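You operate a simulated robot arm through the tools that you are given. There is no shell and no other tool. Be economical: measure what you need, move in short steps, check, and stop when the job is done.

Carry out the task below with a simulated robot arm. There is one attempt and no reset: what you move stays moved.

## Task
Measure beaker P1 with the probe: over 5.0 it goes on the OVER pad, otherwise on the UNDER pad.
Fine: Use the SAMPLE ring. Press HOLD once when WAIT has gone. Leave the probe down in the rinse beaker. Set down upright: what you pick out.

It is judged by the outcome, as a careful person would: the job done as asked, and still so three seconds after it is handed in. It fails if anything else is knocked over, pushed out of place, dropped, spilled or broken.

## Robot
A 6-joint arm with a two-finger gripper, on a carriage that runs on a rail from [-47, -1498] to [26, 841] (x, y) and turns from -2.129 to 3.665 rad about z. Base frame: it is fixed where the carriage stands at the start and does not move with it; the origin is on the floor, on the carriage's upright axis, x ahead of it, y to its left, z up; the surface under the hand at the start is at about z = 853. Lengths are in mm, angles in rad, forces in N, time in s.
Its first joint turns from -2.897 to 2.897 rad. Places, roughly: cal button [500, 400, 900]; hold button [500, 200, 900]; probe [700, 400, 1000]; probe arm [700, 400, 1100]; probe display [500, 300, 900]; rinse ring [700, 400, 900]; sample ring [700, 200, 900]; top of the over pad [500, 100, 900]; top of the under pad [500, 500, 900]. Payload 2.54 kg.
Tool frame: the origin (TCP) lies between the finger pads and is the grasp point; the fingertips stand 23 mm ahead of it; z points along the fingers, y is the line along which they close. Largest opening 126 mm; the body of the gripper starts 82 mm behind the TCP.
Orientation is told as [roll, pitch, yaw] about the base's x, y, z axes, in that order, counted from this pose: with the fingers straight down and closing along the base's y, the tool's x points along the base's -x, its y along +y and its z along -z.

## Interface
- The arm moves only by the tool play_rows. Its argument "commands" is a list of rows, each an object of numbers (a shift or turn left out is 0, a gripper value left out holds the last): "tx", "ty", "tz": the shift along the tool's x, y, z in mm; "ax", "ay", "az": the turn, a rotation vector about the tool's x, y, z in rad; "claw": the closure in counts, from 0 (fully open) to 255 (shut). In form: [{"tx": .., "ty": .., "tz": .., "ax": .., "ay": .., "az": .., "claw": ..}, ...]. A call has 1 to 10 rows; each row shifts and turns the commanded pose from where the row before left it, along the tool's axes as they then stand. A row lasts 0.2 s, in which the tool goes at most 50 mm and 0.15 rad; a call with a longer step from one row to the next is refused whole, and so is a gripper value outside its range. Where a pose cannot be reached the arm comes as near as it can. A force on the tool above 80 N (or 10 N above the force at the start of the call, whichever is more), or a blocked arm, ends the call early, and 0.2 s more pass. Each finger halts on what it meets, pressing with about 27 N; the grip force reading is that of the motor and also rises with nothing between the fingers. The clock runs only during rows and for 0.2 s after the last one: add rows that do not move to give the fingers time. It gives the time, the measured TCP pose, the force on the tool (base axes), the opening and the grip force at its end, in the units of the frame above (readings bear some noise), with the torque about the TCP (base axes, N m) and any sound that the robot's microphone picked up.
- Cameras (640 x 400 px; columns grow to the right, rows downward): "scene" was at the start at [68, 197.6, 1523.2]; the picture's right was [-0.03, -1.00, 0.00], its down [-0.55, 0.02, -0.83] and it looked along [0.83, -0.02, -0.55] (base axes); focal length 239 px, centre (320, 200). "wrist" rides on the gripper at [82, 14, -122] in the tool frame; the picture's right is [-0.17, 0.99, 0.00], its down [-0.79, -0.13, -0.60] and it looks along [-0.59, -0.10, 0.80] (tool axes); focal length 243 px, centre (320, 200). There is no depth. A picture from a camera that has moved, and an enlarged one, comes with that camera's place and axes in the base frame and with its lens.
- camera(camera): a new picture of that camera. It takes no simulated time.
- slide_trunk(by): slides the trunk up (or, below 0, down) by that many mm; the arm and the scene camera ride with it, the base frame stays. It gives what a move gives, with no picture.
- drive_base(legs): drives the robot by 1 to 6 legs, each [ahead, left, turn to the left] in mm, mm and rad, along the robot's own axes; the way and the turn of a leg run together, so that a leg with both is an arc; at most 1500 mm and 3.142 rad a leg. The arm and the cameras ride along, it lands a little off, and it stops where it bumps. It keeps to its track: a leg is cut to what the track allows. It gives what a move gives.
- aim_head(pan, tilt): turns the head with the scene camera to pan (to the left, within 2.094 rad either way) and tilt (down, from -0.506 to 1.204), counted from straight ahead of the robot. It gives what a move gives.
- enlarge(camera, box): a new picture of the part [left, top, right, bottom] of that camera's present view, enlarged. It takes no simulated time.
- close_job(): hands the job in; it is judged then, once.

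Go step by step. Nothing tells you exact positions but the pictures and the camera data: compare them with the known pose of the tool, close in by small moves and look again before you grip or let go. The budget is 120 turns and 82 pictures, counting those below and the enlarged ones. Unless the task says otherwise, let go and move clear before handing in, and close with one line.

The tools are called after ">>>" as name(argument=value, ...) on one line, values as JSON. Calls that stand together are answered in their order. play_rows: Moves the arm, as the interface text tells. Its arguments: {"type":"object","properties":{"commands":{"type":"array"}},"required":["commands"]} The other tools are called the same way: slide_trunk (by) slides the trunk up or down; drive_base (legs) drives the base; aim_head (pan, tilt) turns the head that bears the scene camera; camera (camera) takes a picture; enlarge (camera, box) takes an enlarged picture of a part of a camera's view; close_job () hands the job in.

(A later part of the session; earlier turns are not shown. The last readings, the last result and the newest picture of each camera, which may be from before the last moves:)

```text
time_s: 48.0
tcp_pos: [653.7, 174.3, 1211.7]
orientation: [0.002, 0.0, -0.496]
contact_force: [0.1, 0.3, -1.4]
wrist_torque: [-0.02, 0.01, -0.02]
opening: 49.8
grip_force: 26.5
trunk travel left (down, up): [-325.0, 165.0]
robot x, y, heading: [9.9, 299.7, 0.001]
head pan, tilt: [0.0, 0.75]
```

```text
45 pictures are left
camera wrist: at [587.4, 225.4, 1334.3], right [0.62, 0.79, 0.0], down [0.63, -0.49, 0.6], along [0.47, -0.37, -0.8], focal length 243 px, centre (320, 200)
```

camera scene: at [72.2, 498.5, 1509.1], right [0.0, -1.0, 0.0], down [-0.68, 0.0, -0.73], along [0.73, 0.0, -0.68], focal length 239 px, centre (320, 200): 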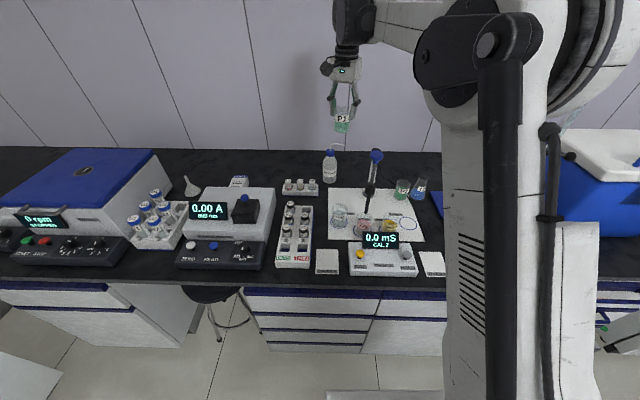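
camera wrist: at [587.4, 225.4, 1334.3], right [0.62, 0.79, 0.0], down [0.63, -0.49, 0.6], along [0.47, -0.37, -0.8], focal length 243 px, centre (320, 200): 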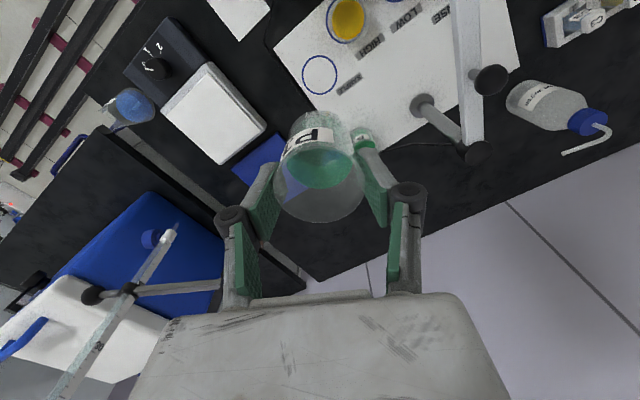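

The ring measures (651, 174) from the wrist view, which lines up. I lower P1 in stages.

>>> play_rows(commands=[{"tz": 8, "tx": 1}, {"tz": 16}, {"tz": 22}, {"tz": 24}, {"tz": 24}, {"tz": 24}, {"tz": 22}, {"tz": 18}, {"tz": 14}, {"tz": 8}])

>>> play_rows(commands=[{"tz": 12}, {"tz": 16}, {"tz": 18}, {"tz": 18}, {"tz": 14}, {"tz": 6}, {}])

>>> camera(camera="wrist")

>>> enlarge(camera="scene", box=[320, 150, 480, 250])

```text
time_s: 50.1
tcp_pos: [651.9, 175.7, 1031.0]
orientation: [0.001, 0.0, -0.497]
contact_force: [0.8, -0.7, -0.7]
wrist_torque: [-0.03, 0.0, 0.01]
opening: 49.9
grip_force: 27.4
trunk travel left (down, up): [-325.0, 165.0]
robot x, y, heading: [12.1, 301.2, -0.001]
head pan, tilt: [0.0, 0.75]
```

```text
time_s: 51.8
tcp_pos: [651.5, 175.3, 947.4]
orientation: [0.0, -0.002, -0.498]
contact_force: [0.0, -0.4, 0.0]
wrist_torque: [0.04, -0.01, -0.04]
opening: 49.9
grip_force: 26.7
trunk travel left (down, up): [-325.0, 165.0]
robot x, y, heading: [5.3, 297.3, -0.002]
head pan, tilt: [0.0, 0.75]
```

```text
44 pictures are left
camera wrist: at [586.4, 226.1, 1069.6], right [0.62, 0.79, 0.0], down [0.63, -0.49, 0.6], along [0.47, -0.37, -0.8], focal length 243 px, centre (320, 200)
```

wrist: 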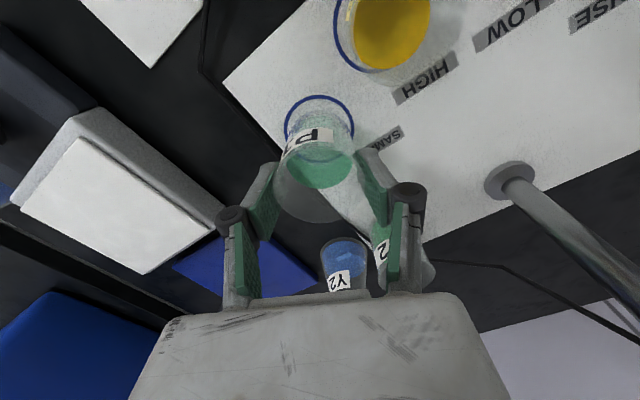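

```text
4.00 times, centred on (400, 200) of scene
camera zoom: at [72.3, 498.4, 1509.1], right [0.0, -1.0, 0.0], down [-0.68, 0.0, -0.73], along [0.73, 0.0, -0.68], focal length 954 px, centre (0, 200)
```

zoom: 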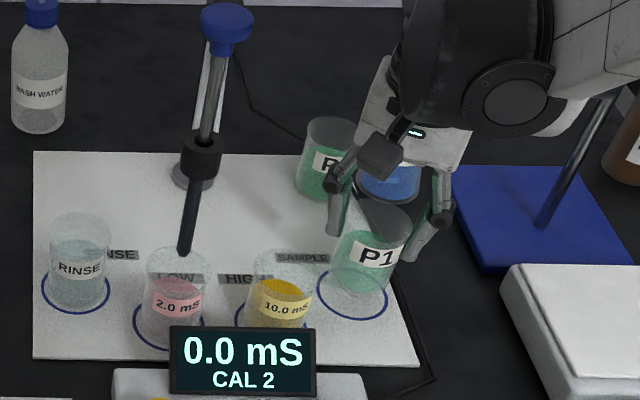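

The beaker's estimated centre (649, 177) matches the ring. I lower it the last stretch.

>>> play_rows(commands=[{"tz": 8}, {"tz": 12}, {"tz": 10}, {"tz": 8}, {"tz": 4}, {"tz": 2}, {}])

>>> enlarge(camera="scene", box=[370, 190, 450, 240])

>>> enlarge(camera="wrist", box=[200, 80, 440, 230])

```text
time_s: 53.4
tcp_pos: [650.7, 174.8, 904.1]
orientation: [-0.001, 0.001, -0.496]
contact_force: [-1.3, -1.2, 19.4]
wrist_torque: [-0.12, 0.06, 0.0]
opening: 49.3
grip_force: 26.8
trunk travel left (down, up): [-325.0, 165.0]
robot x, y, heading: [10.9, 299.1, -0.004]
head pan, tilt: [0.0, 0.75]
```

```text
8.00 times, centred on (410, 215) of scene
camera zoom: at [70.9, 498.5, 1509.2], right [0.0, -1.0, 0.0], down [-0.68, 0.0, -0.73], along [0.73, 0.0, -0.68], focal length 1909 px, centre (-400, 80)
```

zoom: 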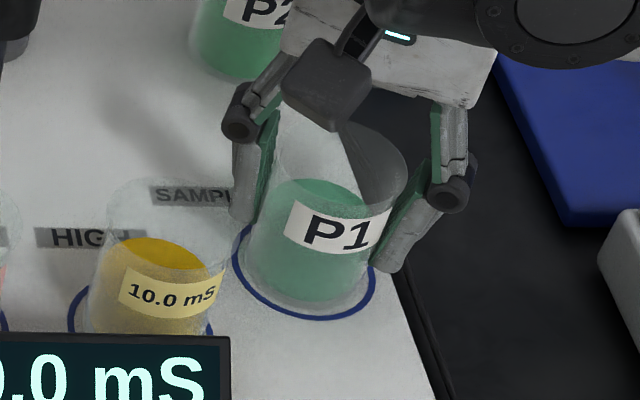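

```text
2.67 times, centred on (320, 155) of wrist
camera zoom: at [585.4, 226.4, 1026.1], right [0.62, 0.79, 0.0], down [0.63, -0.49, 0.6], along [0.47, -0.37, -0.8], focal length 647 px, centre (320, 320)
```

zoom: 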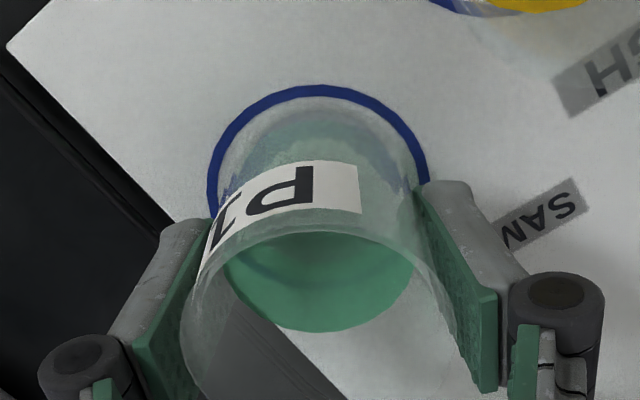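

P1 sits within the ring, touching down with 19 N. I ease up, open gently, and rise straight up.

>>> play_rows(commands=[{"tz": -1.5}, {"claw": 140}, {"claw": 110}, {"claw": 80}, {"claw": 65}, {}])

>>> play_rows(commands=[{"tz": -10}, {"tz": -30}, {"tz": -45}, {"tz": -45}, {"tz": -45}, {"tz": -45}, {"tz": -45}, {"tz": -35}, {}])

>>> enlarge(camera="scene", box=[320, 150, 480, 250])

```text
time_s: 54.8
tcp_pos: [651.7, 174.3, 904.1]
orientation: [0.0, 0.0, -0.496]
contact_force: [-0.2, 0.4, 0.0]
wrist_torque: [-0.01, 0.02, 0.02]
opening: 94.3
grip_force: 0.0
trunk travel left (down, up): [-325.0, 165.0]
robot x, y, heading: [8.0, 298.1, -0.006]
head pan, tilt: [0.0, 0.75]
```

```text
time_s: 56.8
tcp_pos: [652.9, 174.0, 1203.4]
orientation: [-0.001, -0.001, -0.497]
contact_force: [-0.5, -1.5, 0.7]
wrist_torque: [-0.03, 0.0, -0.01]
opening: 94.0
grip_force: 0.0
trunk travel left (down, up): [-325.0, 165.0]
robot x, y, heading: [9.3, 299.8, -0.002]
head pan, tilt: [0.0, 0.75]
```

```text
4.00 times, centred on (400, 200) of scene
camera zoom: at [71.9, 498.5, 1509.1], right [0.0, -1.0, 0.0], down [-0.68, 0.0, -0.73], along [0.73, 0.0, -0.68], focal length 954 px, centre (0, 200)
```

zoom: 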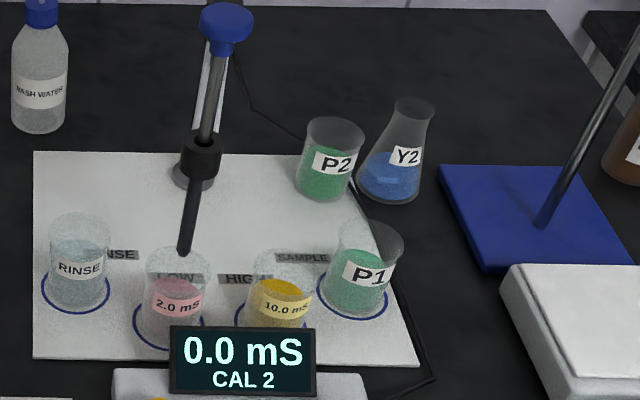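

P1 stands in the SAMPLE ring. I go back to the raised knob at about (616.5, 347.5, 1163).

>>> play_rows(commands=[{"tz": -40}, {"tz": -30}, {"tx": 28.7, "ty": 33.8}, {"tx": 28.7, "ty": 33.8}, {"tx": 28.7, "ty": 33.8}, {"tx": 28.6, "ty": 33.7}, {"az": -0.12}, {"az": -0.12}, {}])

>>> camera(camera="wrist")

```text
time_s: 58.8
tcp_pos: [615.3, 349.3, 1274.4]
orientation: [0.001, 0.0, -0.255]
contact_force: [-0.5, -0.1, -0.3]
wrist_torque: [-0.01, -0.01, 0.03]
opening: 94.1
grip_force: 0.1
trunk travel left (down, up): [-325.0, 165.0]
robot x, y, heading: [12.4, 300.5, -0.002]
head pan, tilt: [0.0, 0.75]
```

```text
39 pictures are left
camera wrist: at [539.3, 382.3, 1397.6], right [0.41, 0.91, 0.0], down [0.73, -0.33, 0.6], along [0.54, -0.25, -0.8], focal length 243 px, centre (320, 200)
```

wrist: 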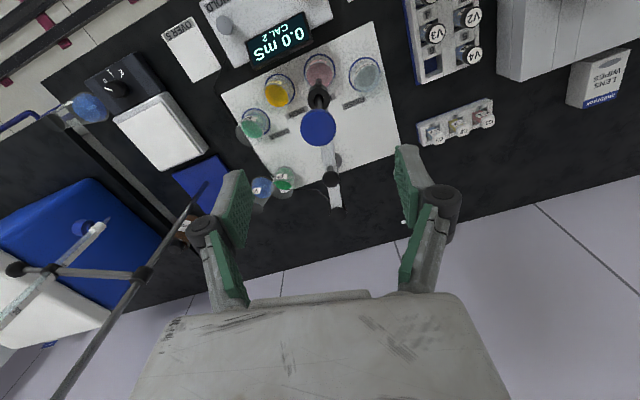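

The view matches the earlier release. I descend to the knob, grip it, and swing two stations to SAMPLE with the probe up.

>>> play_rows(commands=[{"tx": -1.6, "ty": -1.4, "tz": 30}, {"tz": 35}, {"tz": 30}, {"tz": 16.5}, {"claw": 255}, {}, {}, {}, {}])

>>> play_rows(commands=[{"tx": -0.83, "ty": -18.23, "az": -0.0908}, {"tx": -0.83, "ty": -18.23, "az": -0.0908}, {"tx": -0.83, "ty": -18.23, "az": -0.0908}, {"tx": -0.83, "ty": -18.23, "az": -0.0908}, {"tx": -0.83, "ty": -18.23, "az": -0.0908}, {}])

>>> enlarge(camera="scene", box=[320, 130, 480, 230])

```text
time_s: 60.8
tcp_pos: [619.1, 347.0, 1163.0]
orientation: [0.0, 0.0, -0.258]
contact_force: [0.4, 0.2, -1.7]
wrist_torque: [-0.01, -0.02, -0.01]
opening: 27.8
grip_force: 45.0
trunk travel left (down, up): [-325.0, 165.0]
robot x, y, heading: [10.9, 297.2, -0.002]
head pan, tilt: [0.0, 0.75]
```

```text
time_s: 62.1
tcp_pos: [615.7, 255.9, 1161.6]
orientation: [-0.002, 0.003, 0.197]
contact_force: [11.7, 3.2, 0.1]
wrist_torque: [0.1, -0.31, 0.2]
opening: 27.6
grip_force: 45.0
trunk travel left (down, up): [-325.0, 165.0]
robot x, y, heading: [8.6, 300.2, -0.009]
head pan, tilt: [0.0, 0.75]
```

```text
4.00 times, centred on (400, 180) of scene
camera zoom: at [73.2, 498.8, 1509.0], right [0.0, -1.0, 0.0], down [-0.68, 0.0, -0.73], along [0.73, 0.0, -0.68], focal length 954 px, centre (0, 280)
```

zoom: 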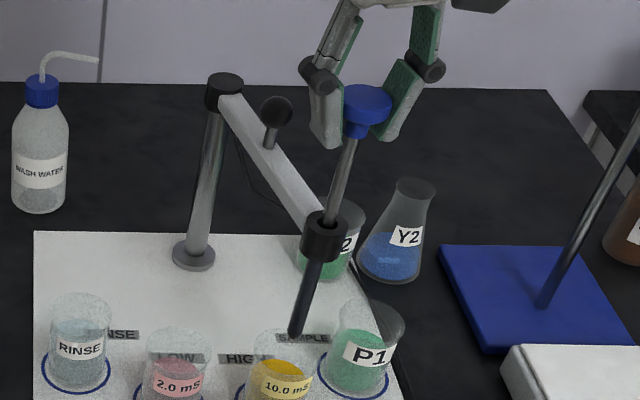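

The probe is over HIGH and clear. I continue to SAMPLE.

>>> play_rows(commands=[{"tx": -1.4, "ty": -18.23, "tz": -1, "az": -0.0908}, {"tx": -1.2, "ty": -18.23, "az": -0.0908}, {"tx": -0.83, "ty": -18.23, "az": -0.0908}, {"tx": -0.83, "ty": -18.23, "az": -0.0908}, {"tx": -0.83, "ty": -18.23, "az": -0.0908}, {}])

>>> enlarge(camera="scene", box=[340, 150, 468, 230])

>>> camera(camera="wrist")

```text
time_s: 63.5
tcp_pos: [652.6, 174.8, 1162.3]
orientation: [0.0, 0.0, 0.652]
contact_force: [7.2, 7.0, -11.7]
wrist_torque: [0.2, -0.2, 0.14]
opening: 27.4
grip_force: 44.8
trunk travel left (down, up): [-325.0, 165.0]
robot x, y, heading: [9.0, 297.3, -0.01]
head pan, tilt: [0.0, 0.75]
```

```text
5.00 times, centred on (404, 190) of scene
camera zoom: at [73.6, 499.1, 1508.8], right [0.0, -1.0, 0.0], down [-0.68, 0.0, -0.73], along [0.73, 0.0, -0.68], focal length 1193 px, centre (-100, 250)
```

zoom: 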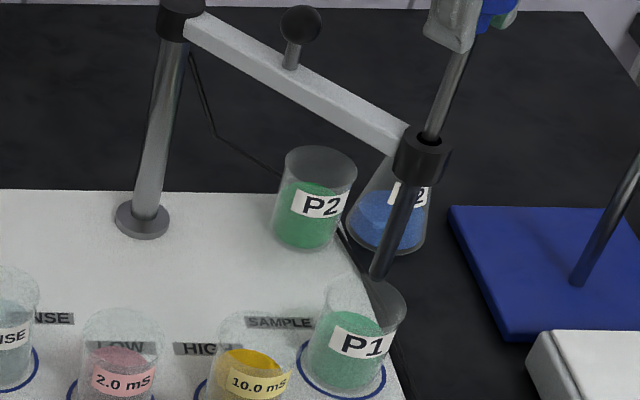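

```text
36 pictures are left
camera wrist: at [579.5, 136.0, 1285.9], right [-0.47, 0.88, 0.0], down [0.71, 0.37, 0.6], along [0.53, 0.28, -0.8], focal length 243 px, centre (320, 200)
```

wrist: 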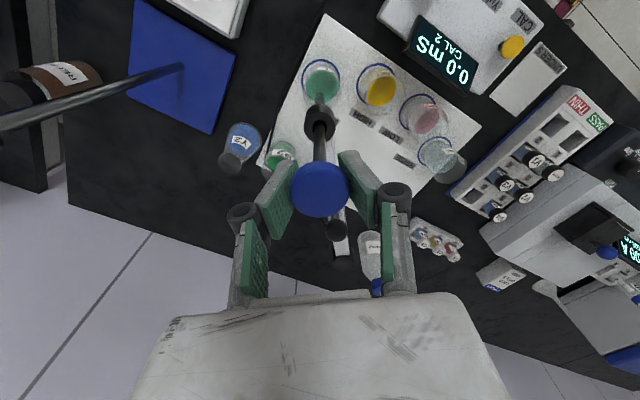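

The tip is over P1's mouth. I lower the probe into P1.

>>> play_rows(commands=[{"tz": 10}, {"tz": 14}, {"tz": 14}, {"tz": 14}, {"tz": 14}, {"tz": 8}, {}, {}, {}, {}])

>>> play_rows(commands=[{}, {}, {}, {}, {}, {}, {}, {}, {}, {}])

>>> enlarge(camera="scene", box=[330, 170, 458, 250])

```text
time_s: 65.8
tcp_pos: [654.0, 175.4, 1090.3]
orientation: [0.0, 0.0, 0.649]
contact_force: [12.3, 10.3, -1.8]
wrist_torque: [0.07, -0.08, -0.01]
opening: 27.5
grip_force: 44.7
trunk travel left (down, up): [-325.0, 165.0]
robot x, y, heading: [11.4, 298.0, -0.005]
head pan, tilt: [0.0, 0.75]
```

```text
time_s: 68.0
tcp_pos: [653.1, 174.8, 1089.3]
orientation: [-0.002, 0.001, 0.649]
contact_force: [12.2, 9.0, -1.7]
wrist_torque: [0.06, -0.02, 0.01]
opening: 27.5
grip_force: 44.8
trunk travel left (down, up): [-325.0, 165.0]
robot x, y, heading: [8.8, 299.4, -0.006]
head pan, tilt: [0.0, 0.75]
```

```text
5.00 times, centred on (394, 210) of scene
camera zoom: at [73.3, 499.4, 1508.9], right [0.0, -1.0, 0.0], down [-0.68, 0.0, -0.73], along [0.73, 0.0, -0.68], focal length 1193 px, centre (-50, 150)
```

zoom: 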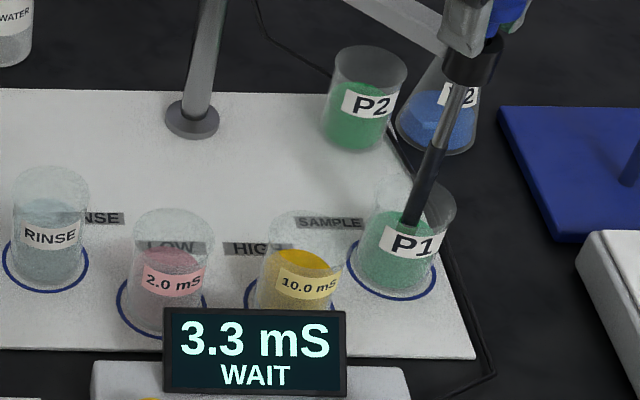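

The probe is in P1 and still showing WAIT. I let go of the knob, since it stays down, and back off while it settles.

>>> play_rows(commands=[{"claw": 150}, {"claw": 130}, {}, {}, {"tz": -20}, {"tz": -40}, {"tz": -40}, {"tz": -40}, {}])

>>> enlarge(camera="scene", box=[330, 170, 458, 250])

>>> play_rows(commands=[{}, {}, {}, {}, {}, {}, {}, {}, {}, {}])

>>> enlarge(camera="scene", box=[330, 170, 458, 250])

```text
time_s: 70.0
tcp_pos: [650.3, 174.2, 1230.5]
orientation: [-0.002, 0.0, 0.648]
contact_force: [-0.1, 0.6, 0.0]
wrist_torque: [0.01, 0.04, 0.01]
opening: 61.7
grip_force: 0.1
trunk travel left (down, up): [-325.0, 165.0]
robot x, y, heading: [5.6, 300.4, -0.004]
head pan, tilt: [0.0, 0.75]
```

```text
5.00 times, centred on (394, 210) of scene
camera zoom: at [71.8, 498.5, 1509.1], right [0.0, -1.0, 0.0], down [-0.68, 0.0, -0.73], along [0.73, 0.0, -0.68], focal length 1193 px, centre (-50, 150)
```

zoom: 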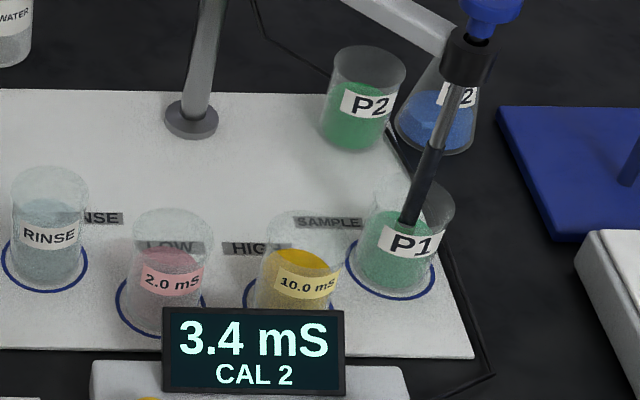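

```text
time_s: 72.2
tcp_pos: [650.5, 173.7, 1230.1]
orientation: [-0.001, -0.001, 0.649]
contact_force: [-0.8, 0.3, 0.1]
wrist_torque: [0.0, -0.03, 0.02]
opening: 61.9
grip_force: 0.1
trunk travel left (down, up): [-325.0, 165.0]
robot x, y, heading: [10.2, 298.9, -0.003]
head pan, tilt: [0.0, 0.75]
```

```text
5.00 times, centred on (394, 210) of scene
camera zoom: at [72.2, 498.5, 1509.1], right [0.0, -1.0, 0.0], down [-0.68, 0.0, -0.73], along [0.73, 0.0, -0.68], focal length 1193 px, centre (-50, 150)
```

zoom: 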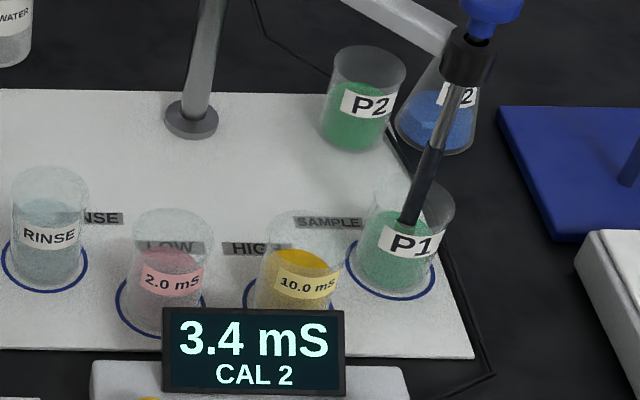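

P1 settles at 3.4 mS with WAIT gone, so it belongs on UNDER. HOLD triangulates to about (484, 237, 901); I go above it with closed fingers and look.

>>> play_rows(commands=[{"az": 0.13, "claw": 255}, {"az": 0.13}, {"az": 0.13}, {"az": 0.13}, {"az": 0.129}, {"tx": 42, "ty": 16}, {"tx": 42, "ty": 16}, {"tx": 42, "ty": 16}, {"tx": 40, "ty": 15}, {"tz": 40}])

>>> play_rows(commands=[{"tz": 45}, {"tz": 45}, {"tz": 40}, {}])

>>> camera(camera="wrist")

>>> enlarge(camera="scene", box=[320, 190, 480, 290])

```text
time_s: 74.3
tcp_pos: [484.3, 237.4, 1188.9]
orientation: [0.0, -0.002, 0.002]
contact_force: [-0.8, 0.7, -0.6]
wrist_torque: [0.0, -0.1, -0.01]
opening: 0.0
grip_force: 26.8
trunk travel left (down, up): [-325.0, 165.0]
robot x, y, heading: [8.9, 297.8, 0.002]
head pan, tilt: [0.0, 0.75]
```

```text
time_s: 75.3
tcp_pos: [485.1, 239.7, 1058.0]
orientation: [-0.001, -0.001, 0.0]
contact_force: [0.6, -0.5, -0.4]
wrist_torque: [0.01, 0.01, 0.02]
opening: 0.2
grip_force: 26.9
trunk travel left (down, up): [-325.0, 165.0]
robot x, y, heading: [7.1, 299.7, -0.004]
head pan, tilt: [0.0, 0.75]
```

```text
32 pictures are left
camera wrist: at [403.6, 252.3, 1179.7], right [0.17, 0.99, 0.0], down [0.79, -0.13, 0.6], along [0.59, -0.1, -0.8], focal length 243 px, centre (320, 200)
```

wrist: 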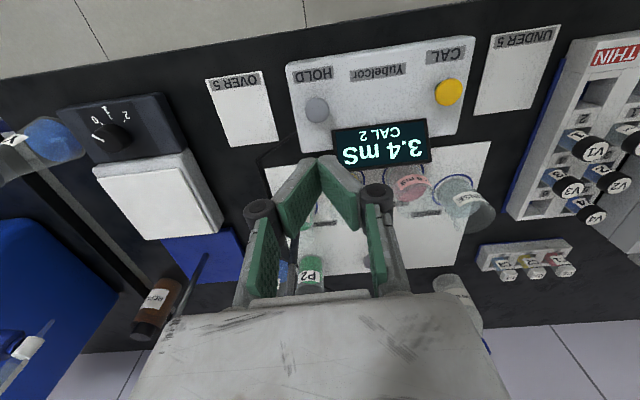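

```text
4.00 times, centred on (400, 240) of scene
camera zoom: at [72.5, 498.4, 1509.1], right [0.0, -1.0, 0.0], down [-0.68, 0.0, -0.73], along [0.73, 0.0, -0.68], focal length 954 px, centre (0, 40)
```

zoom: 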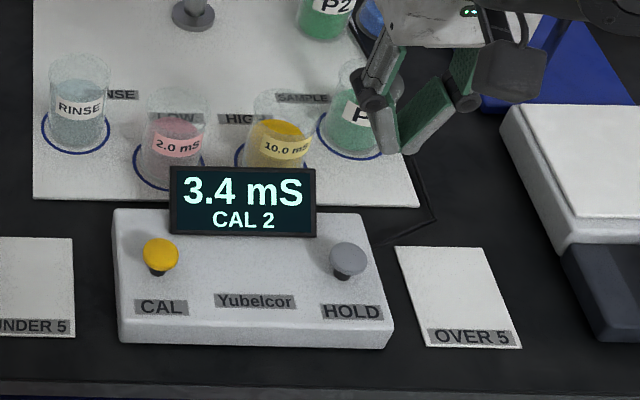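

The wrist view confirms HOLD at about (483, 235). I come down to just above it.

>>> play_rows(commands=[{"tx": 1.5, "ty": -3.5, "tz": 30}, {"tz": 35}, {"tz": 30}, {"tz": 15}, {"tz": 8}, {}])

>>> enlarge(camera="scene", box=[360, 220, 440, 270])

>>> enlarge(camera="wrist", box=[240, 80, 400, 180])

```text
time_s: 76.8
tcp_pos: [484.1, 233.3, 942.1]
orientation: [0.001, 0.001, 0.001]
contact_force: [-0.4, -0.8, 0.3]
wrist_torque: [-0.02, -0.02, 0.0]
opening: 0.0
grip_force: 26.7
trunk travel left (down, up): [-325.0, 165.0]
robot x, y, heading: [8.7, 298.8, -0.004]
head pan, tilt: [0.0, 0.75]
```

```text
8.00 times, centred on (400, 245) of scene
camera zoom: at [72.2, 498.5, 1509.1], right [0.0, -1.0, 0.0], down [-0.68, 0.0, -0.73], along [0.73, 0.0, -0.68], focal length 1909 px, centre (-320, -160)
```

zoom: 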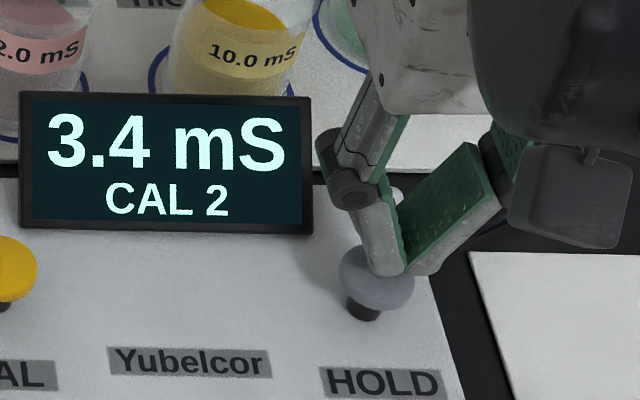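

```text
4.00 times, centred on (320, 130) of wrist
camera zoom: at [402.8, 246.5, 1064.3], right [0.17, 0.99, 0.0], down [0.79, -0.13, 0.6], along [0.59, -0.1, -0.8], focal length 970 px, centre (320, 480)
```

zoom: 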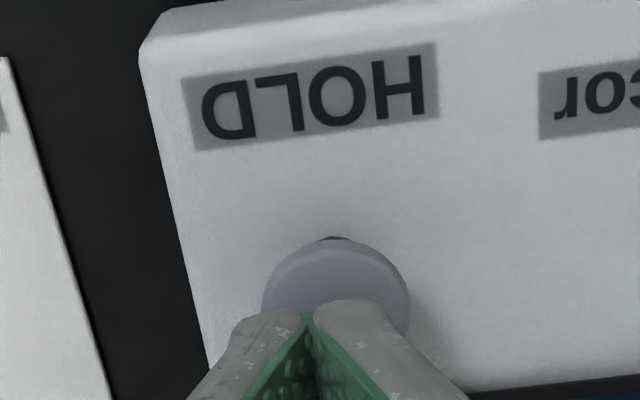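

The tips are 18 mm above the button and nearly centred. I press slowly.

>>> play_rows(commands=[{"tx": 2, "ty": 2, "tz": 4}, {"tz": 4}, {"tz": 3}, {"tz": 2}, {"tz": 2}, {}])

```text
time_s: 78.2
tcp_pos: [481.9, 237.8, 925.7]
orientation: [0.001, -0.002, -0.001]
contact_force: [0.0, -1.0, 1.5]
wrist_torque: [0.0, 0.0, -0.02]
opening: 6.1
grip_force: 28.3
trunk travel left (down, up): [-325.0, 165.0]
robot x, y, heading: [11.6, 298.1, -0.003]
head pan, tilt: [0.0, 0.75]
```

The opening reads 6 mm, so something is nudging the tips; I look before pressing on.

>>> enlarge(camera="scene", box=[340, 220, 436, 280])

>>> enlarge(camera="wrist", box=[240, 80, 400, 180])

```text
6.67 times, centred on (388, 250) of scene
camera zoom: at [72.1, 498.4, 1509.1], right [0.0, -1.0, 0.0], down [-0.68, 0.0, -0.73], along [0.73, 0.0, -0.68], focal length 1591 px, centre (-133, -133)
```

zoom: 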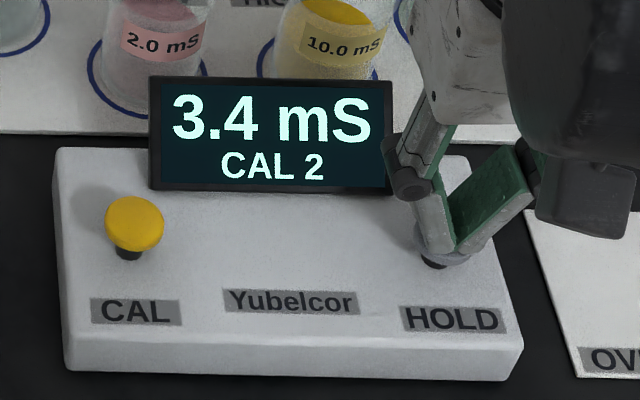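

```text
4.00 times, centred on (320, 130) of wrist
camera zoom: at [400.8, 249.9, 1048.7], right [0.17, 0.99, 0.0], down [0.79, -0.13, 0.6], along [0.59, -0.1, -0.8], focal length 970 px, centre (320, 480)
```

zoom: 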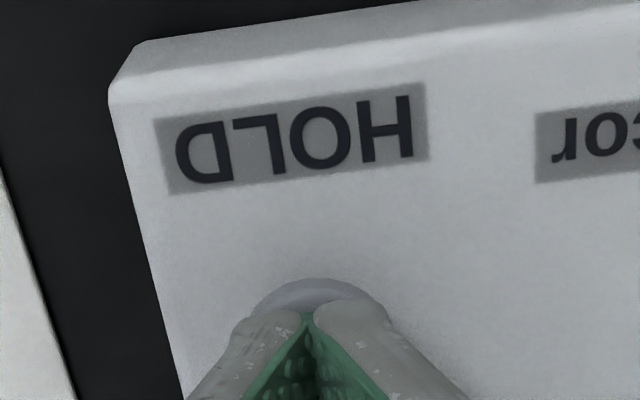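

The button isn't fully pressed and the display is unaffected. I keep pressing in small steps, slightly away from the display.

>>> play_rows(commands=[{"ty": -1.5, "tz": 1.5}, {"tz": 1.5}, {}])

>>> enlarge(camera="scene", box=[340, 220, 436, 280])

```text
time_s: 79.0
tcp_pos: [482.2, 235.5, 924.3]
orientation: [0.001, 0.001, -0.001]
contact_force: [-0.2, 0.7, 1.8]
wrist_torque: [0.0, -0.01, 0.0]
opening: 6.1
grip_force: 27.6
trunk travel left (down, up): [-325.0, 165.0]
robot x, y, heading: [7.3, 298.5, -0.002]
head pan, tilt: [0.0, 0.75]
```

```text
6.67 times, centred on (388, 250) of scene
camera zoom: at [72.1, 498.5, 1509.1], right [0.0, -1.0, 0.0], down [-0.68, 0.0, -0.73], along [0.73, 0.0, -0.68], focal length 1591 px, centre (-133, -133)
```

zoom: 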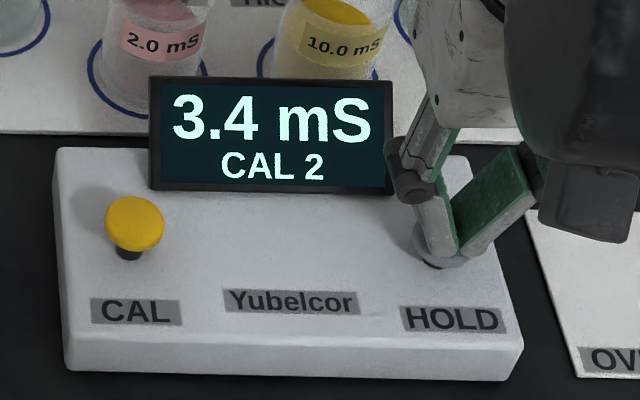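

>>> play_rows(commands=[{"tz": 1}, {"tz": 1}, {}])

>>> play_rows(commands=[{"tz": 1}, {"tz": 1}, {}])

>>> enlarge(camera="scene", box=[340, 220, 436, 280])

```text
time_s: 79.8
tcp_pos: [481.4, 234.3, 922.0]
orientation: [0.001, 0.0, 0.001]
contact_force: [1.1, 1.2, 2.1]
wrist_torque: [0.0, -0.01, -0.02]
opening: 6.0
grip_force: 28.6
trunk travel left (down, up): [-325.0, 165.0]
robot x, y, heading: [7.4, 299.3, -0.004]
head pan, tilt: [0.0, 0.75]
heard: click
```

```text
time_s: 80.5
tcp_pos: [481.9, 233.6, 921.3]
orientation: [0.0, 0.0, 0.001]
contact_force: [-1.5, 1.2, 3.6]
wrist_torque: [0.02, 0.02, -0.01]
opening: 5.7
grip_force: 28.3
trunk travel left (down, up): [-325.0, 165.0]
robot x, y, heading: [9.1, 300.1, -0.003]
head pan, tilt: [0.0, 0.75]
```

```text
6.67 times, centred on (388, 250) of scene
camera zoom: at [72.0, 498.5, 1509.1], right [0.0, -1.0, 0.0], down [-0.68, 0.0, -0.73], along [0.73, 0.0, -0.68], focal length 1591 px, centre (-133, -133)
```

zoom: 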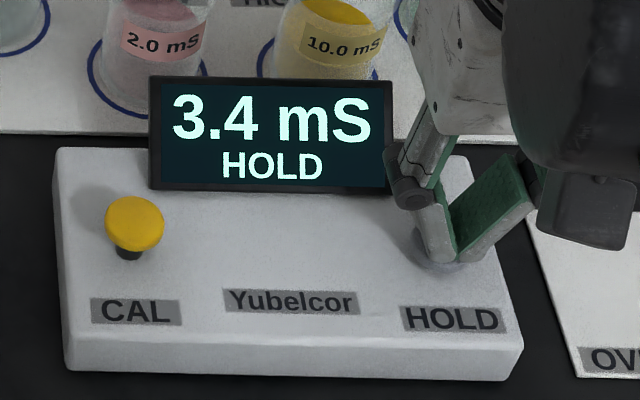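

One click was heard and the display shows HOLD 3.4 mS. I lift straight off and return above the knob at SAMPLE.

>>> play_rows(commands=[{"tz": -15}, {"tz": -40}, {"tz": -50}, {"tz": -50}, {"tz": -50}, {"tz": -50}, {"tz": -30}, {"claw": 90}, {}])

>>> play_rows(commands=[{"tx": -43, "ty": -15}, {"tx": -43, "ty": -15}, {"tx": -43, "ty": -15}, {"tx": -42, "ty": -14}, {"az": -0.13}, {"az": -0.13}, {"az": -0.13}, {"az": -0.13}, {"az": -0.13}, {}])

>>> camera(camera="wrist")

>>> enlarge(camera="scene", box=[320, 130, 480, 230])

```text
time_s: 82.5
tcp_pos: [482.7, 234.0, 1205.5]
orientation: [-0.001, -0.002, 0.0]
contact_force: [0.6, -0.3, 0.1]
wrist_torque: [-0.01, -0.02, 0.03]
opening: 82.0
grip_force: 0.2
trunk travel left (down, up): [-325.0, 165.0]
robot x, y, heading: [11.1, 300.8, -0.002]
head pan, tilt: [0.0, 0.75]
```

```text
time_s: 84.8
tcp_pos: [653.2, 175.1, 1205.3]
orientation: [0.0, 0.0, 0.653]
contact_force: [0.3, 0.2, -0.4]
wrist_torque: [-0.01, 0.01, -0.01]
opening: 81.5
grip_force: 0.0
trunk travel left (down, up): [-325.0, 165.0]
robot x, y, heading: [5.8, 298.3, -0.007]
head pan, tilt: [0.0, 0.75]
```

```text
24 pictures are left
camera wrist: at [579.4, 136.3, 1327.4], right [-0.47, 0.88, 0.0], down [0.71, 0.37, 0.6], along [0.53, 0.28, -0.8], focal length 243 px, centre (320, 200)
```

wrist: 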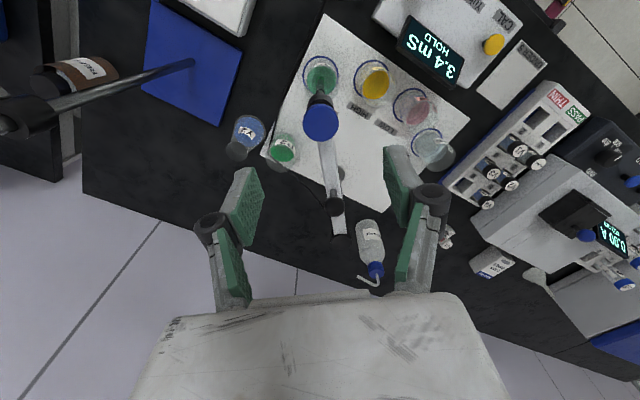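

```text
4.00 times, centred on (400, 180) of scene
camera zoom: at [72.2, 498.4, 1509.1], right [0.0, -1.0, 0.0], down [-0.68, 0.0, -0.73], along [0.73, 0.0, -0.68], focal length 954 px, centre (0, 280)
```

zoom: 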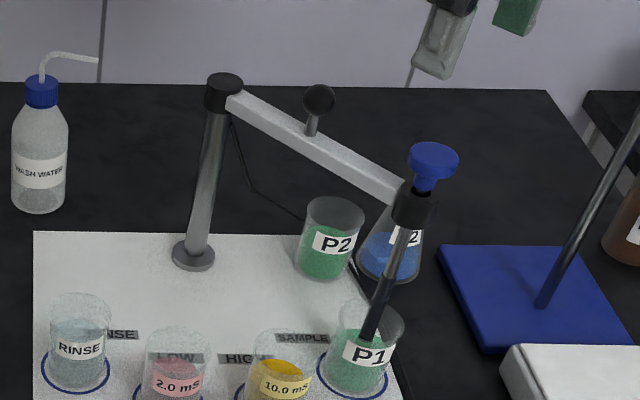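

The knob is at (652.6, 176.4), right below. I descend, grip, and raise the probe out of P1.

>>> play_rows(commands=[{"ty": 1, "tz": 35}, {"tz": 35}, {"tz": 30}, {"tz": 17}, {"claw": 255}, {}, {}, {}, {}])

>>> play_rows(commands=[{"tz": -8}, {"tz": -15}, {"tz": -15}, {"tz": -15}, {"tz": -15}, {"tz": -7}, {}])

>>> enlarge(camera="scene", box=[320, 140, 480, 240])

```text
time_s: 86.8
tcp_pos: [652.3, 176.3, 1089.4]
orientation: [0.0, -0.001, 0.651]
contact_force: [-0.4, 0.0, -1.8]
wrist_torque: [-0.01, 0.03, 0.02]
opening: 26.7
grip_force: 45.5
trunk travel left (down, up): [-325.0, 165.0]
robot x, y, heading: [8.3, 299.5, -0.006]
head pan, tilt: [0.0, 0.75]
```

```text
time_s: 88.3
tcp_pos: [652.7, 174.3, 1161.0]
orientation: [0.002, 0.003, 0.648]
contact_force: [-17.7, -9.1, -49.7]
wrist_torque: [0.15, -0.32, 0.42]
opening: 26.7
grip_force: 45.1
trunk travel left (down, up): [-325.0, 165.0]
robot x, y, heading: [10.0, 298.0, -0.003]
head pan, tilt: [0.0, 0.75]
```

```text
4.00 times, centred on (400, 190) of scene
camera zoom: at [73.5, 496.9, 1508.7], right [0.0, -1.0, 0.0], down [-0.68, 0.0, -0.73], along [0.73, 0.0, -0.68], focal length 954 px, centre (0, 240)
```

zoom: 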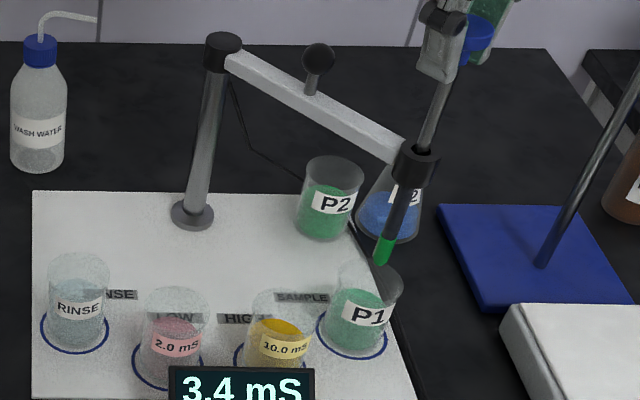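

The probe is out at its upper stop. I relax slightly and swing back to RINSE in two goes.

>>> play_rows(commands=[{"tz": 2.5}, {"tx": -0.83, "ty": 18.23, "az": 0.0908}, {"tx": -0.83, "ty": 18.23, "az": 0.0908}, {"tx": -0.83, "ty": 18.23, "az": 0.0908}, {"tx": -0.83, "ty": 18.23, "az": 0.0908}, {"tx": -0.83, "ty": 18.23, "az": 0.0908}, {"tx": -0.83, "ty": 18.23, "az": 0.0908}, {"tx": -0.83, "ty": 18.23, "az": 0.0908}, {}])

>>> enlarge(camera="scene", box=[320, 140, 480, 240])

```text
time_s: 90.3
tcp_pos: [611.3, 293.6, 1161.8]
orientation: [-0.001, -0.001, 0.015]
contact_force: [-7.9, 1.0, -2.3]
wrist_torque: [0.06, 0.03, 0.06]
opening: 26.6
grip_force: 44.9
trunk travel left (down, up): [-325.0, 165.0]
robot x, y, heading: [6.1, 299.3, -0.004]
head pan, tilt: [0.0, 0.75]
```

```text
4.00 times, centred on (400, 190) of scene
camera zoom: at [71.4, 498.6, 1509.1], right [0.0, -1.0, 0.0], down [-0.68, 0.0, -0.73], along [0.73, 0.0, -0.68], focal length 954 px, centre (0, 240)
```

zoom: 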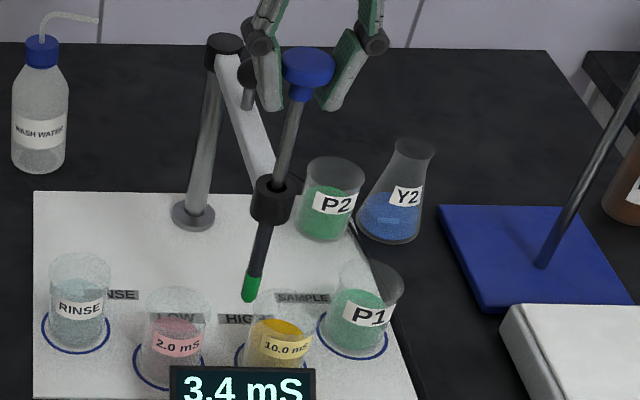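

>>> play_rows(commands=[{"tx": -0.4, "ty": 18.23, "az": 0.0908}, {"tx": -0.5, "ty": 18.23, "az": 0.0908}, {"tx": -0.83, "ty": 18.23, "az": 0.0908}, {"tx": -0.83, "ty": 18.23, "az": 0.0908}, {"tx": -0.83, "ty": 18.23, "az": 0.0908}, {"tx": -0.83, "ty": 18.23, "az": 0.0908}, {"tx": -0.83, "ty": 18.23, "az": 0.0908}, {"tx": -0.83, "ty": 18.23, "az": 0.0908}, {}])

>>> enlarge(camera="scene", box=[300, 140, 460, 240])

```text
time_s: 92.3
tcp_pos: [660.1, 426.5, 1161.0]
orientation: [0.0, -0.001, -0.71]
contact_force: [14.5, -11.3, -1.7]
wrist_torque: [-0.15, -0.28, 0.17]
opening: 26.4
grip_force: 45.3
trunk travel left (down, up): [-325.0, 165.0]
robot x, y, heading: [12.7, 293.8, -0.003]
head pan, tilt: [0.0, 0.75]
```

```text
4.00 times, centred on (380, 190) of scene
camera zoom: at [73.8, 497.3, 1509.1], right [0.0, -1.0, 0.0], down [-0.68, 0.0, -0.73], along [0.73, 0.0, -0.68], focal length 954 px, centre (80, 240)
```

zoom: 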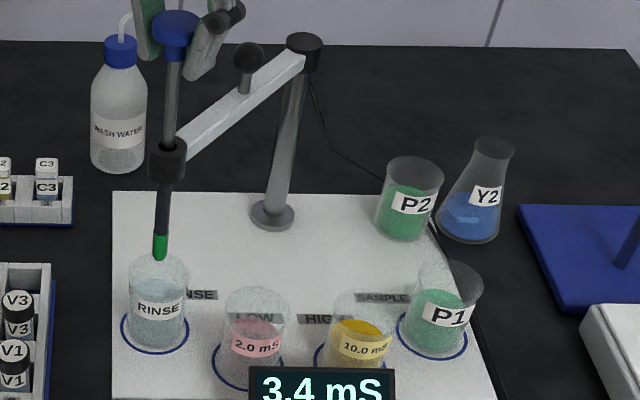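

The probe is over RINSE. I relieve the radial strain a little and lower it fully down.

>>> play_rows(commands=[{"tx": -1, "tz": 10}, {"tz": 14}, {"tz": 14}, {"tz": 14}, {"tz": 12}, {"tz": 6}, {"tz": 3}, {"tz": 2}, {}])

>>> enlarge(camera="scene", box=[300, 140, 460, 240])

```text
time_s: 94.3
tcp_pos: [659.3, 428.4, 1084.6]
orientation: [0.0, -0.001, -0.709]
contact_force: [7.3, -6.4, -1.4]
wrist_torque: [-0.02, -0.07, 0.06]
opening: 26.0
grip_force: 44.9
trunk travel left (down, up): [-325.0, 165.0]
robot x, y, heading: [8.4, 297.9, -0.002]
head pan, tilt: [0.0, 0.75]
```

```text
4.00 times, centred on (380, 190) of scene
camera zoom: at [72.9, 497.9, 1509.1], right [0.0, -1.0, 0.0], down [-0.68, 0.0, -0.73], along [0.73, 0.0, -0.68], focal length 954 px, centre (80, 240)
```

zoom: 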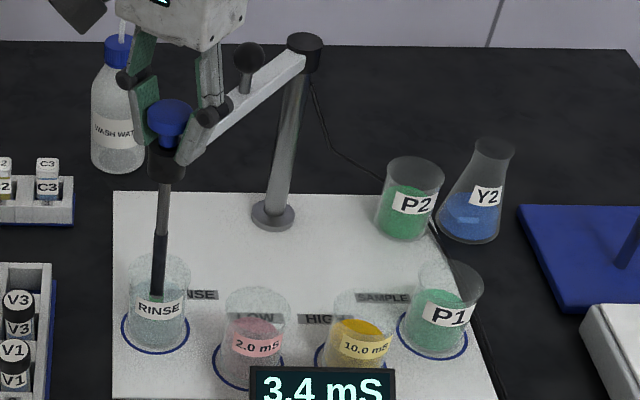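

The stem still looks slightly more exposed than at the start, so I press it down gently a bit more until it stops.

>>> play_rows(commands=[{"tz": 2}, {"tz": 2}, {"tz": 1.5}, {}])

>>> enlarge(camera="scene", box=[310, 145, 406, 205])

```text
time_s: 95.3
tcp_pos: [660.5, 427.3, 1080.6]
orientation: [0.001, 0.001, -0.709]
contact_force: [4.3, -5.0, 23.1]
wrist_torque: [0.0, 0.05, 0.03]
opening: 24.9
grip_force: 44.8
trunk travel left (down, up): [-325.0, 165.0]
robot x, y, heading: [10.6, 297.1, -0.004]
head pan, tilt: [0.0, 0.75]
```

```text
6.67 times, centred on (358, 175) of scene
camera zoom: at [71.1, 497.7, 1509.3], right [0.0, -1.0, 0.0], down [-0.68, 0.0, -0.73], along [0.73, 0.0, -0.68], focal length 1591 px, centre (67, 367)
```

zoom: 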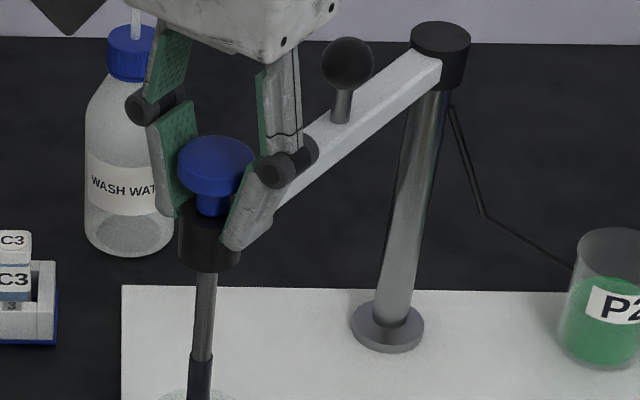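

It has met the bottom stop. I ease off, release, and rise clear.

>>> play_rows(commands=[{"tz": -1}, {"claw": 180}, {"claw": 150}, {"claw": 120}, {}, {"tz": -20}, {"tz": -40}, {"tz": -50}, {"tz": -50}, {}])

>>> enlarge(camera="scene", box=[300, 145, 460, 245])

```text
time_s: 97.5
tcp_pos: [660.8, 426.8, 1241.4]
orientation: [0.0, 0.0, -0.711]
contact_force: [0.2, -0.2, -0.1]
wrist_torque: [0.01, -0.04, 0.02]
opening: 67.0
grip_force: 0.0
trunk travel left (down, up): [-325.0, 165.0]
robot x, y, heading: [10.3, 302.3, -0.003]
head pan, tilt: [0.0, 0.75]
```

```text
4.00 times, centred on (380, 195) of scene
camera zoom: at [71.8, 498.4, 1509.1], right [0.0, -1.0, 0.0], down [-0.68, 0.0, -0.73], along [0.73, 0.0, -0.68], focal length 954 px, centre (80, 220)
```

zoom: 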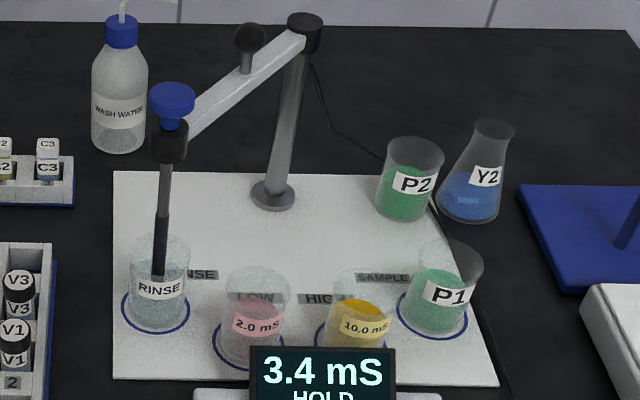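

The probe is left down in RINSE. Next I fetch P1 at about (649, 177), with the fingers turned to close nearly along x so that the narrow UNDER pad, at about (492, 475), is reachable without touching its neighbours.

>>> play_rows(commands=[{"az": 0.14, "claw": 60}, {"az": 0.14}, {"az": 0.14}, {"az": 0.14}, {"az": 0.13}, {"tx": -40, "ty": -9}, {"tx": -41, "ty": -9}, {"tx": -41, "ty": -9}, {"tx": -41, "ty": -9}, {"tx": -41, "ty": -9}])

>>> play_rows(commands=[{"tx": -40.2, "ty": -9.3}, {"tz": 40}, {"tz": 40}, {"tz": 40}, {}])

>>> camera(camera="wrist")

```text
time_s: 99.8
tcp_pos: [648.8, 218.1, 1242.2]
orientation: [-0.001, -0.001, -1.401]
contact_force: [-0.2, 0.2, -0.7]
wrist_torque: [0.04, 0.01, 0.01]
opening: 96.6
grip_force: 0.0
trunk travel left (down, up): [-325.0, 165.0]
robot x, y, heading: [8.4, 301.3, 0.0]
head pan, tilt: [0.0, 0.75]
```

```text
time_s: 101.0
tcp_pos: [647.3, 178.2, 1117.9]
orientation: [0.001, 0.0, -1.398]
contact_force: [0.7, 0.3, 1.5]
wrist_torque: [0.02, 0.03, 0.02]
opening: 96.3
grip_force: 0.1
trunk travel left (down, up): [-325.0, 165.0]
robot x, y, heading: [8.9, 297.8, -0.003]
head pan, tilt: [0.0, 0.75]
```

```text
16 pictures are left
camera wrist: at [647.1, 261.1, 1242.5], right [1.0, 0.0, 0.0], down [0.0, -0.8, 0.6], along [0.0, -0.6, -0.8], focal length 243 px, centre (320, 200)
```

wrist: 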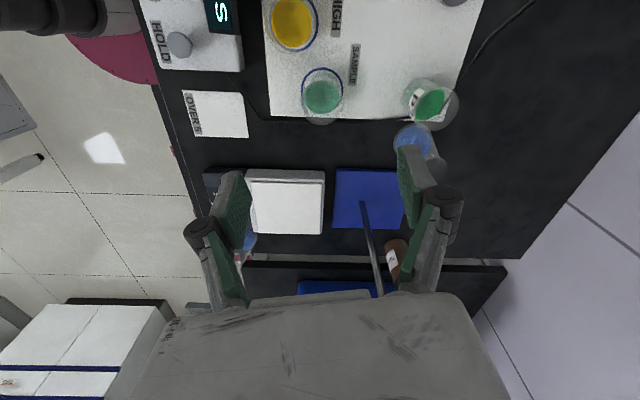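

P1 is at about (650, 175). I correct slightly and descend around it.

>>> play_rows(commands=[{"tx": -2.5, "ty": 2, "tz": 30}, {"tz": 35}, {"tz": 35}, {"tz": 30}, {"tz": 20}, {}])

>>> camera(camera="wrist")

```text
time_s: 102.3
tcp_pos: [653.7, 177.1, 969.7]
orientation: [-0.001, 0.001, -1.4]
contact_force: [-0.3, -0.7, 0.3]
wrist_torque: [-0.03, 0.01, 0.03]
opening: 96.5
grip_force: 0.1
trunk travel left (down, up): [-325.0, 165.0]
robot x, y, heading: [10.1, 301.7, -0.004]
head pan, tilt: [0.0, 0.75]
```

```text
15 pictures are left
camera wrist: at [651.9, 259.9, 1092.6], right [1.0, 0.0, 0.0], down [0.0, -0.8, 0.6], along [0.0, -0.6, -0.8], focal length 243 px, centre (320, 200)
```

wrist: 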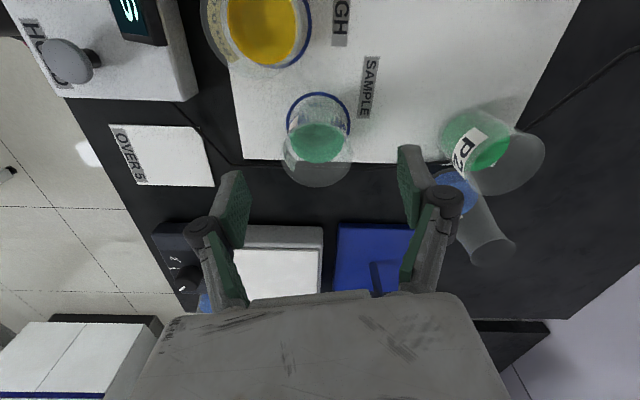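

It's centred, so I descend the rest, close, and lift a little.

>>> play_rows(commands=[{"ty": -1.5, "tz": 15}, {"tz": 18}, {"tz": 18}, {"tz": 14}, {}, {"claw": 120}, {"claw": 140}, {"claw": 160}, {"claw": 255}, {}])

>>> play_rows(commands=[{}, {}, {"tz": -3}, {"tz": -6}, {"tz": -8}, {"tz": -8}, {"tz": -6}, {"tz": -3}, {}])

>>> enlarge(camera="scene", box=[340, 160, 468, 240])

```text
time_s: 104.5
tcp_pos: [649.2, 175.9, 906.4]
orientation: [-0.001, 0.001, -1.4]
contact_force: [0.5, -0.1, -0.4]
wrist_torque: [0.0, 0.0, 0.0]
opening: 50.8
grip_force: 27.4
trunk travel left (down, up): [-325.0, 165.0]
robot x, y, heading: [12.1, 297.3, -0.008]
head pan, tilt: [0.0, 0.75]
```

```text
time_s: 106.5
tcp_pos: [648.3, 176.5, 940.2]
orientation: [0.0, 0.0, -1.4]
contact_force: [-0.2, 0.6, -0.6]
wrist_torque: [0.01, 0.02, 0.02]
opening: 50.8
grip_force: 27.2
trunk travel left (down, up): [-325.0, 165.0]
robot x, y, heading: [11.4, 296.7, -0.007]
head pan, tilt: [0.0, 0.75]
```

```text
5.00 times, centred on (404, 200) of scene
camera zoom: at [72.2, 498.4, 1509.1], right [0.0, -1.0, 0.0], down [-0.68, 0.0, -0.73], along [0.73, 0.0, -0.68], focal length 1193 px, centre (-100, 200)
```

zoom: 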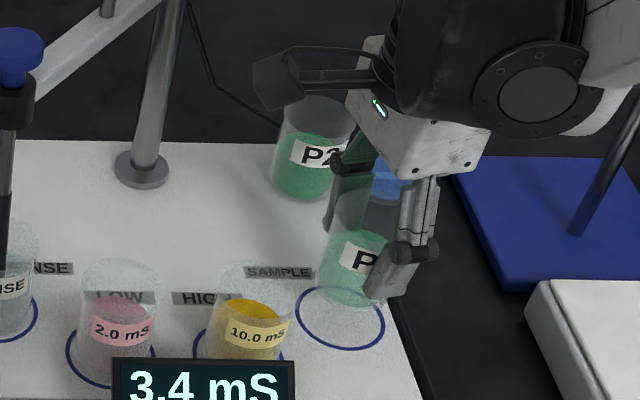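

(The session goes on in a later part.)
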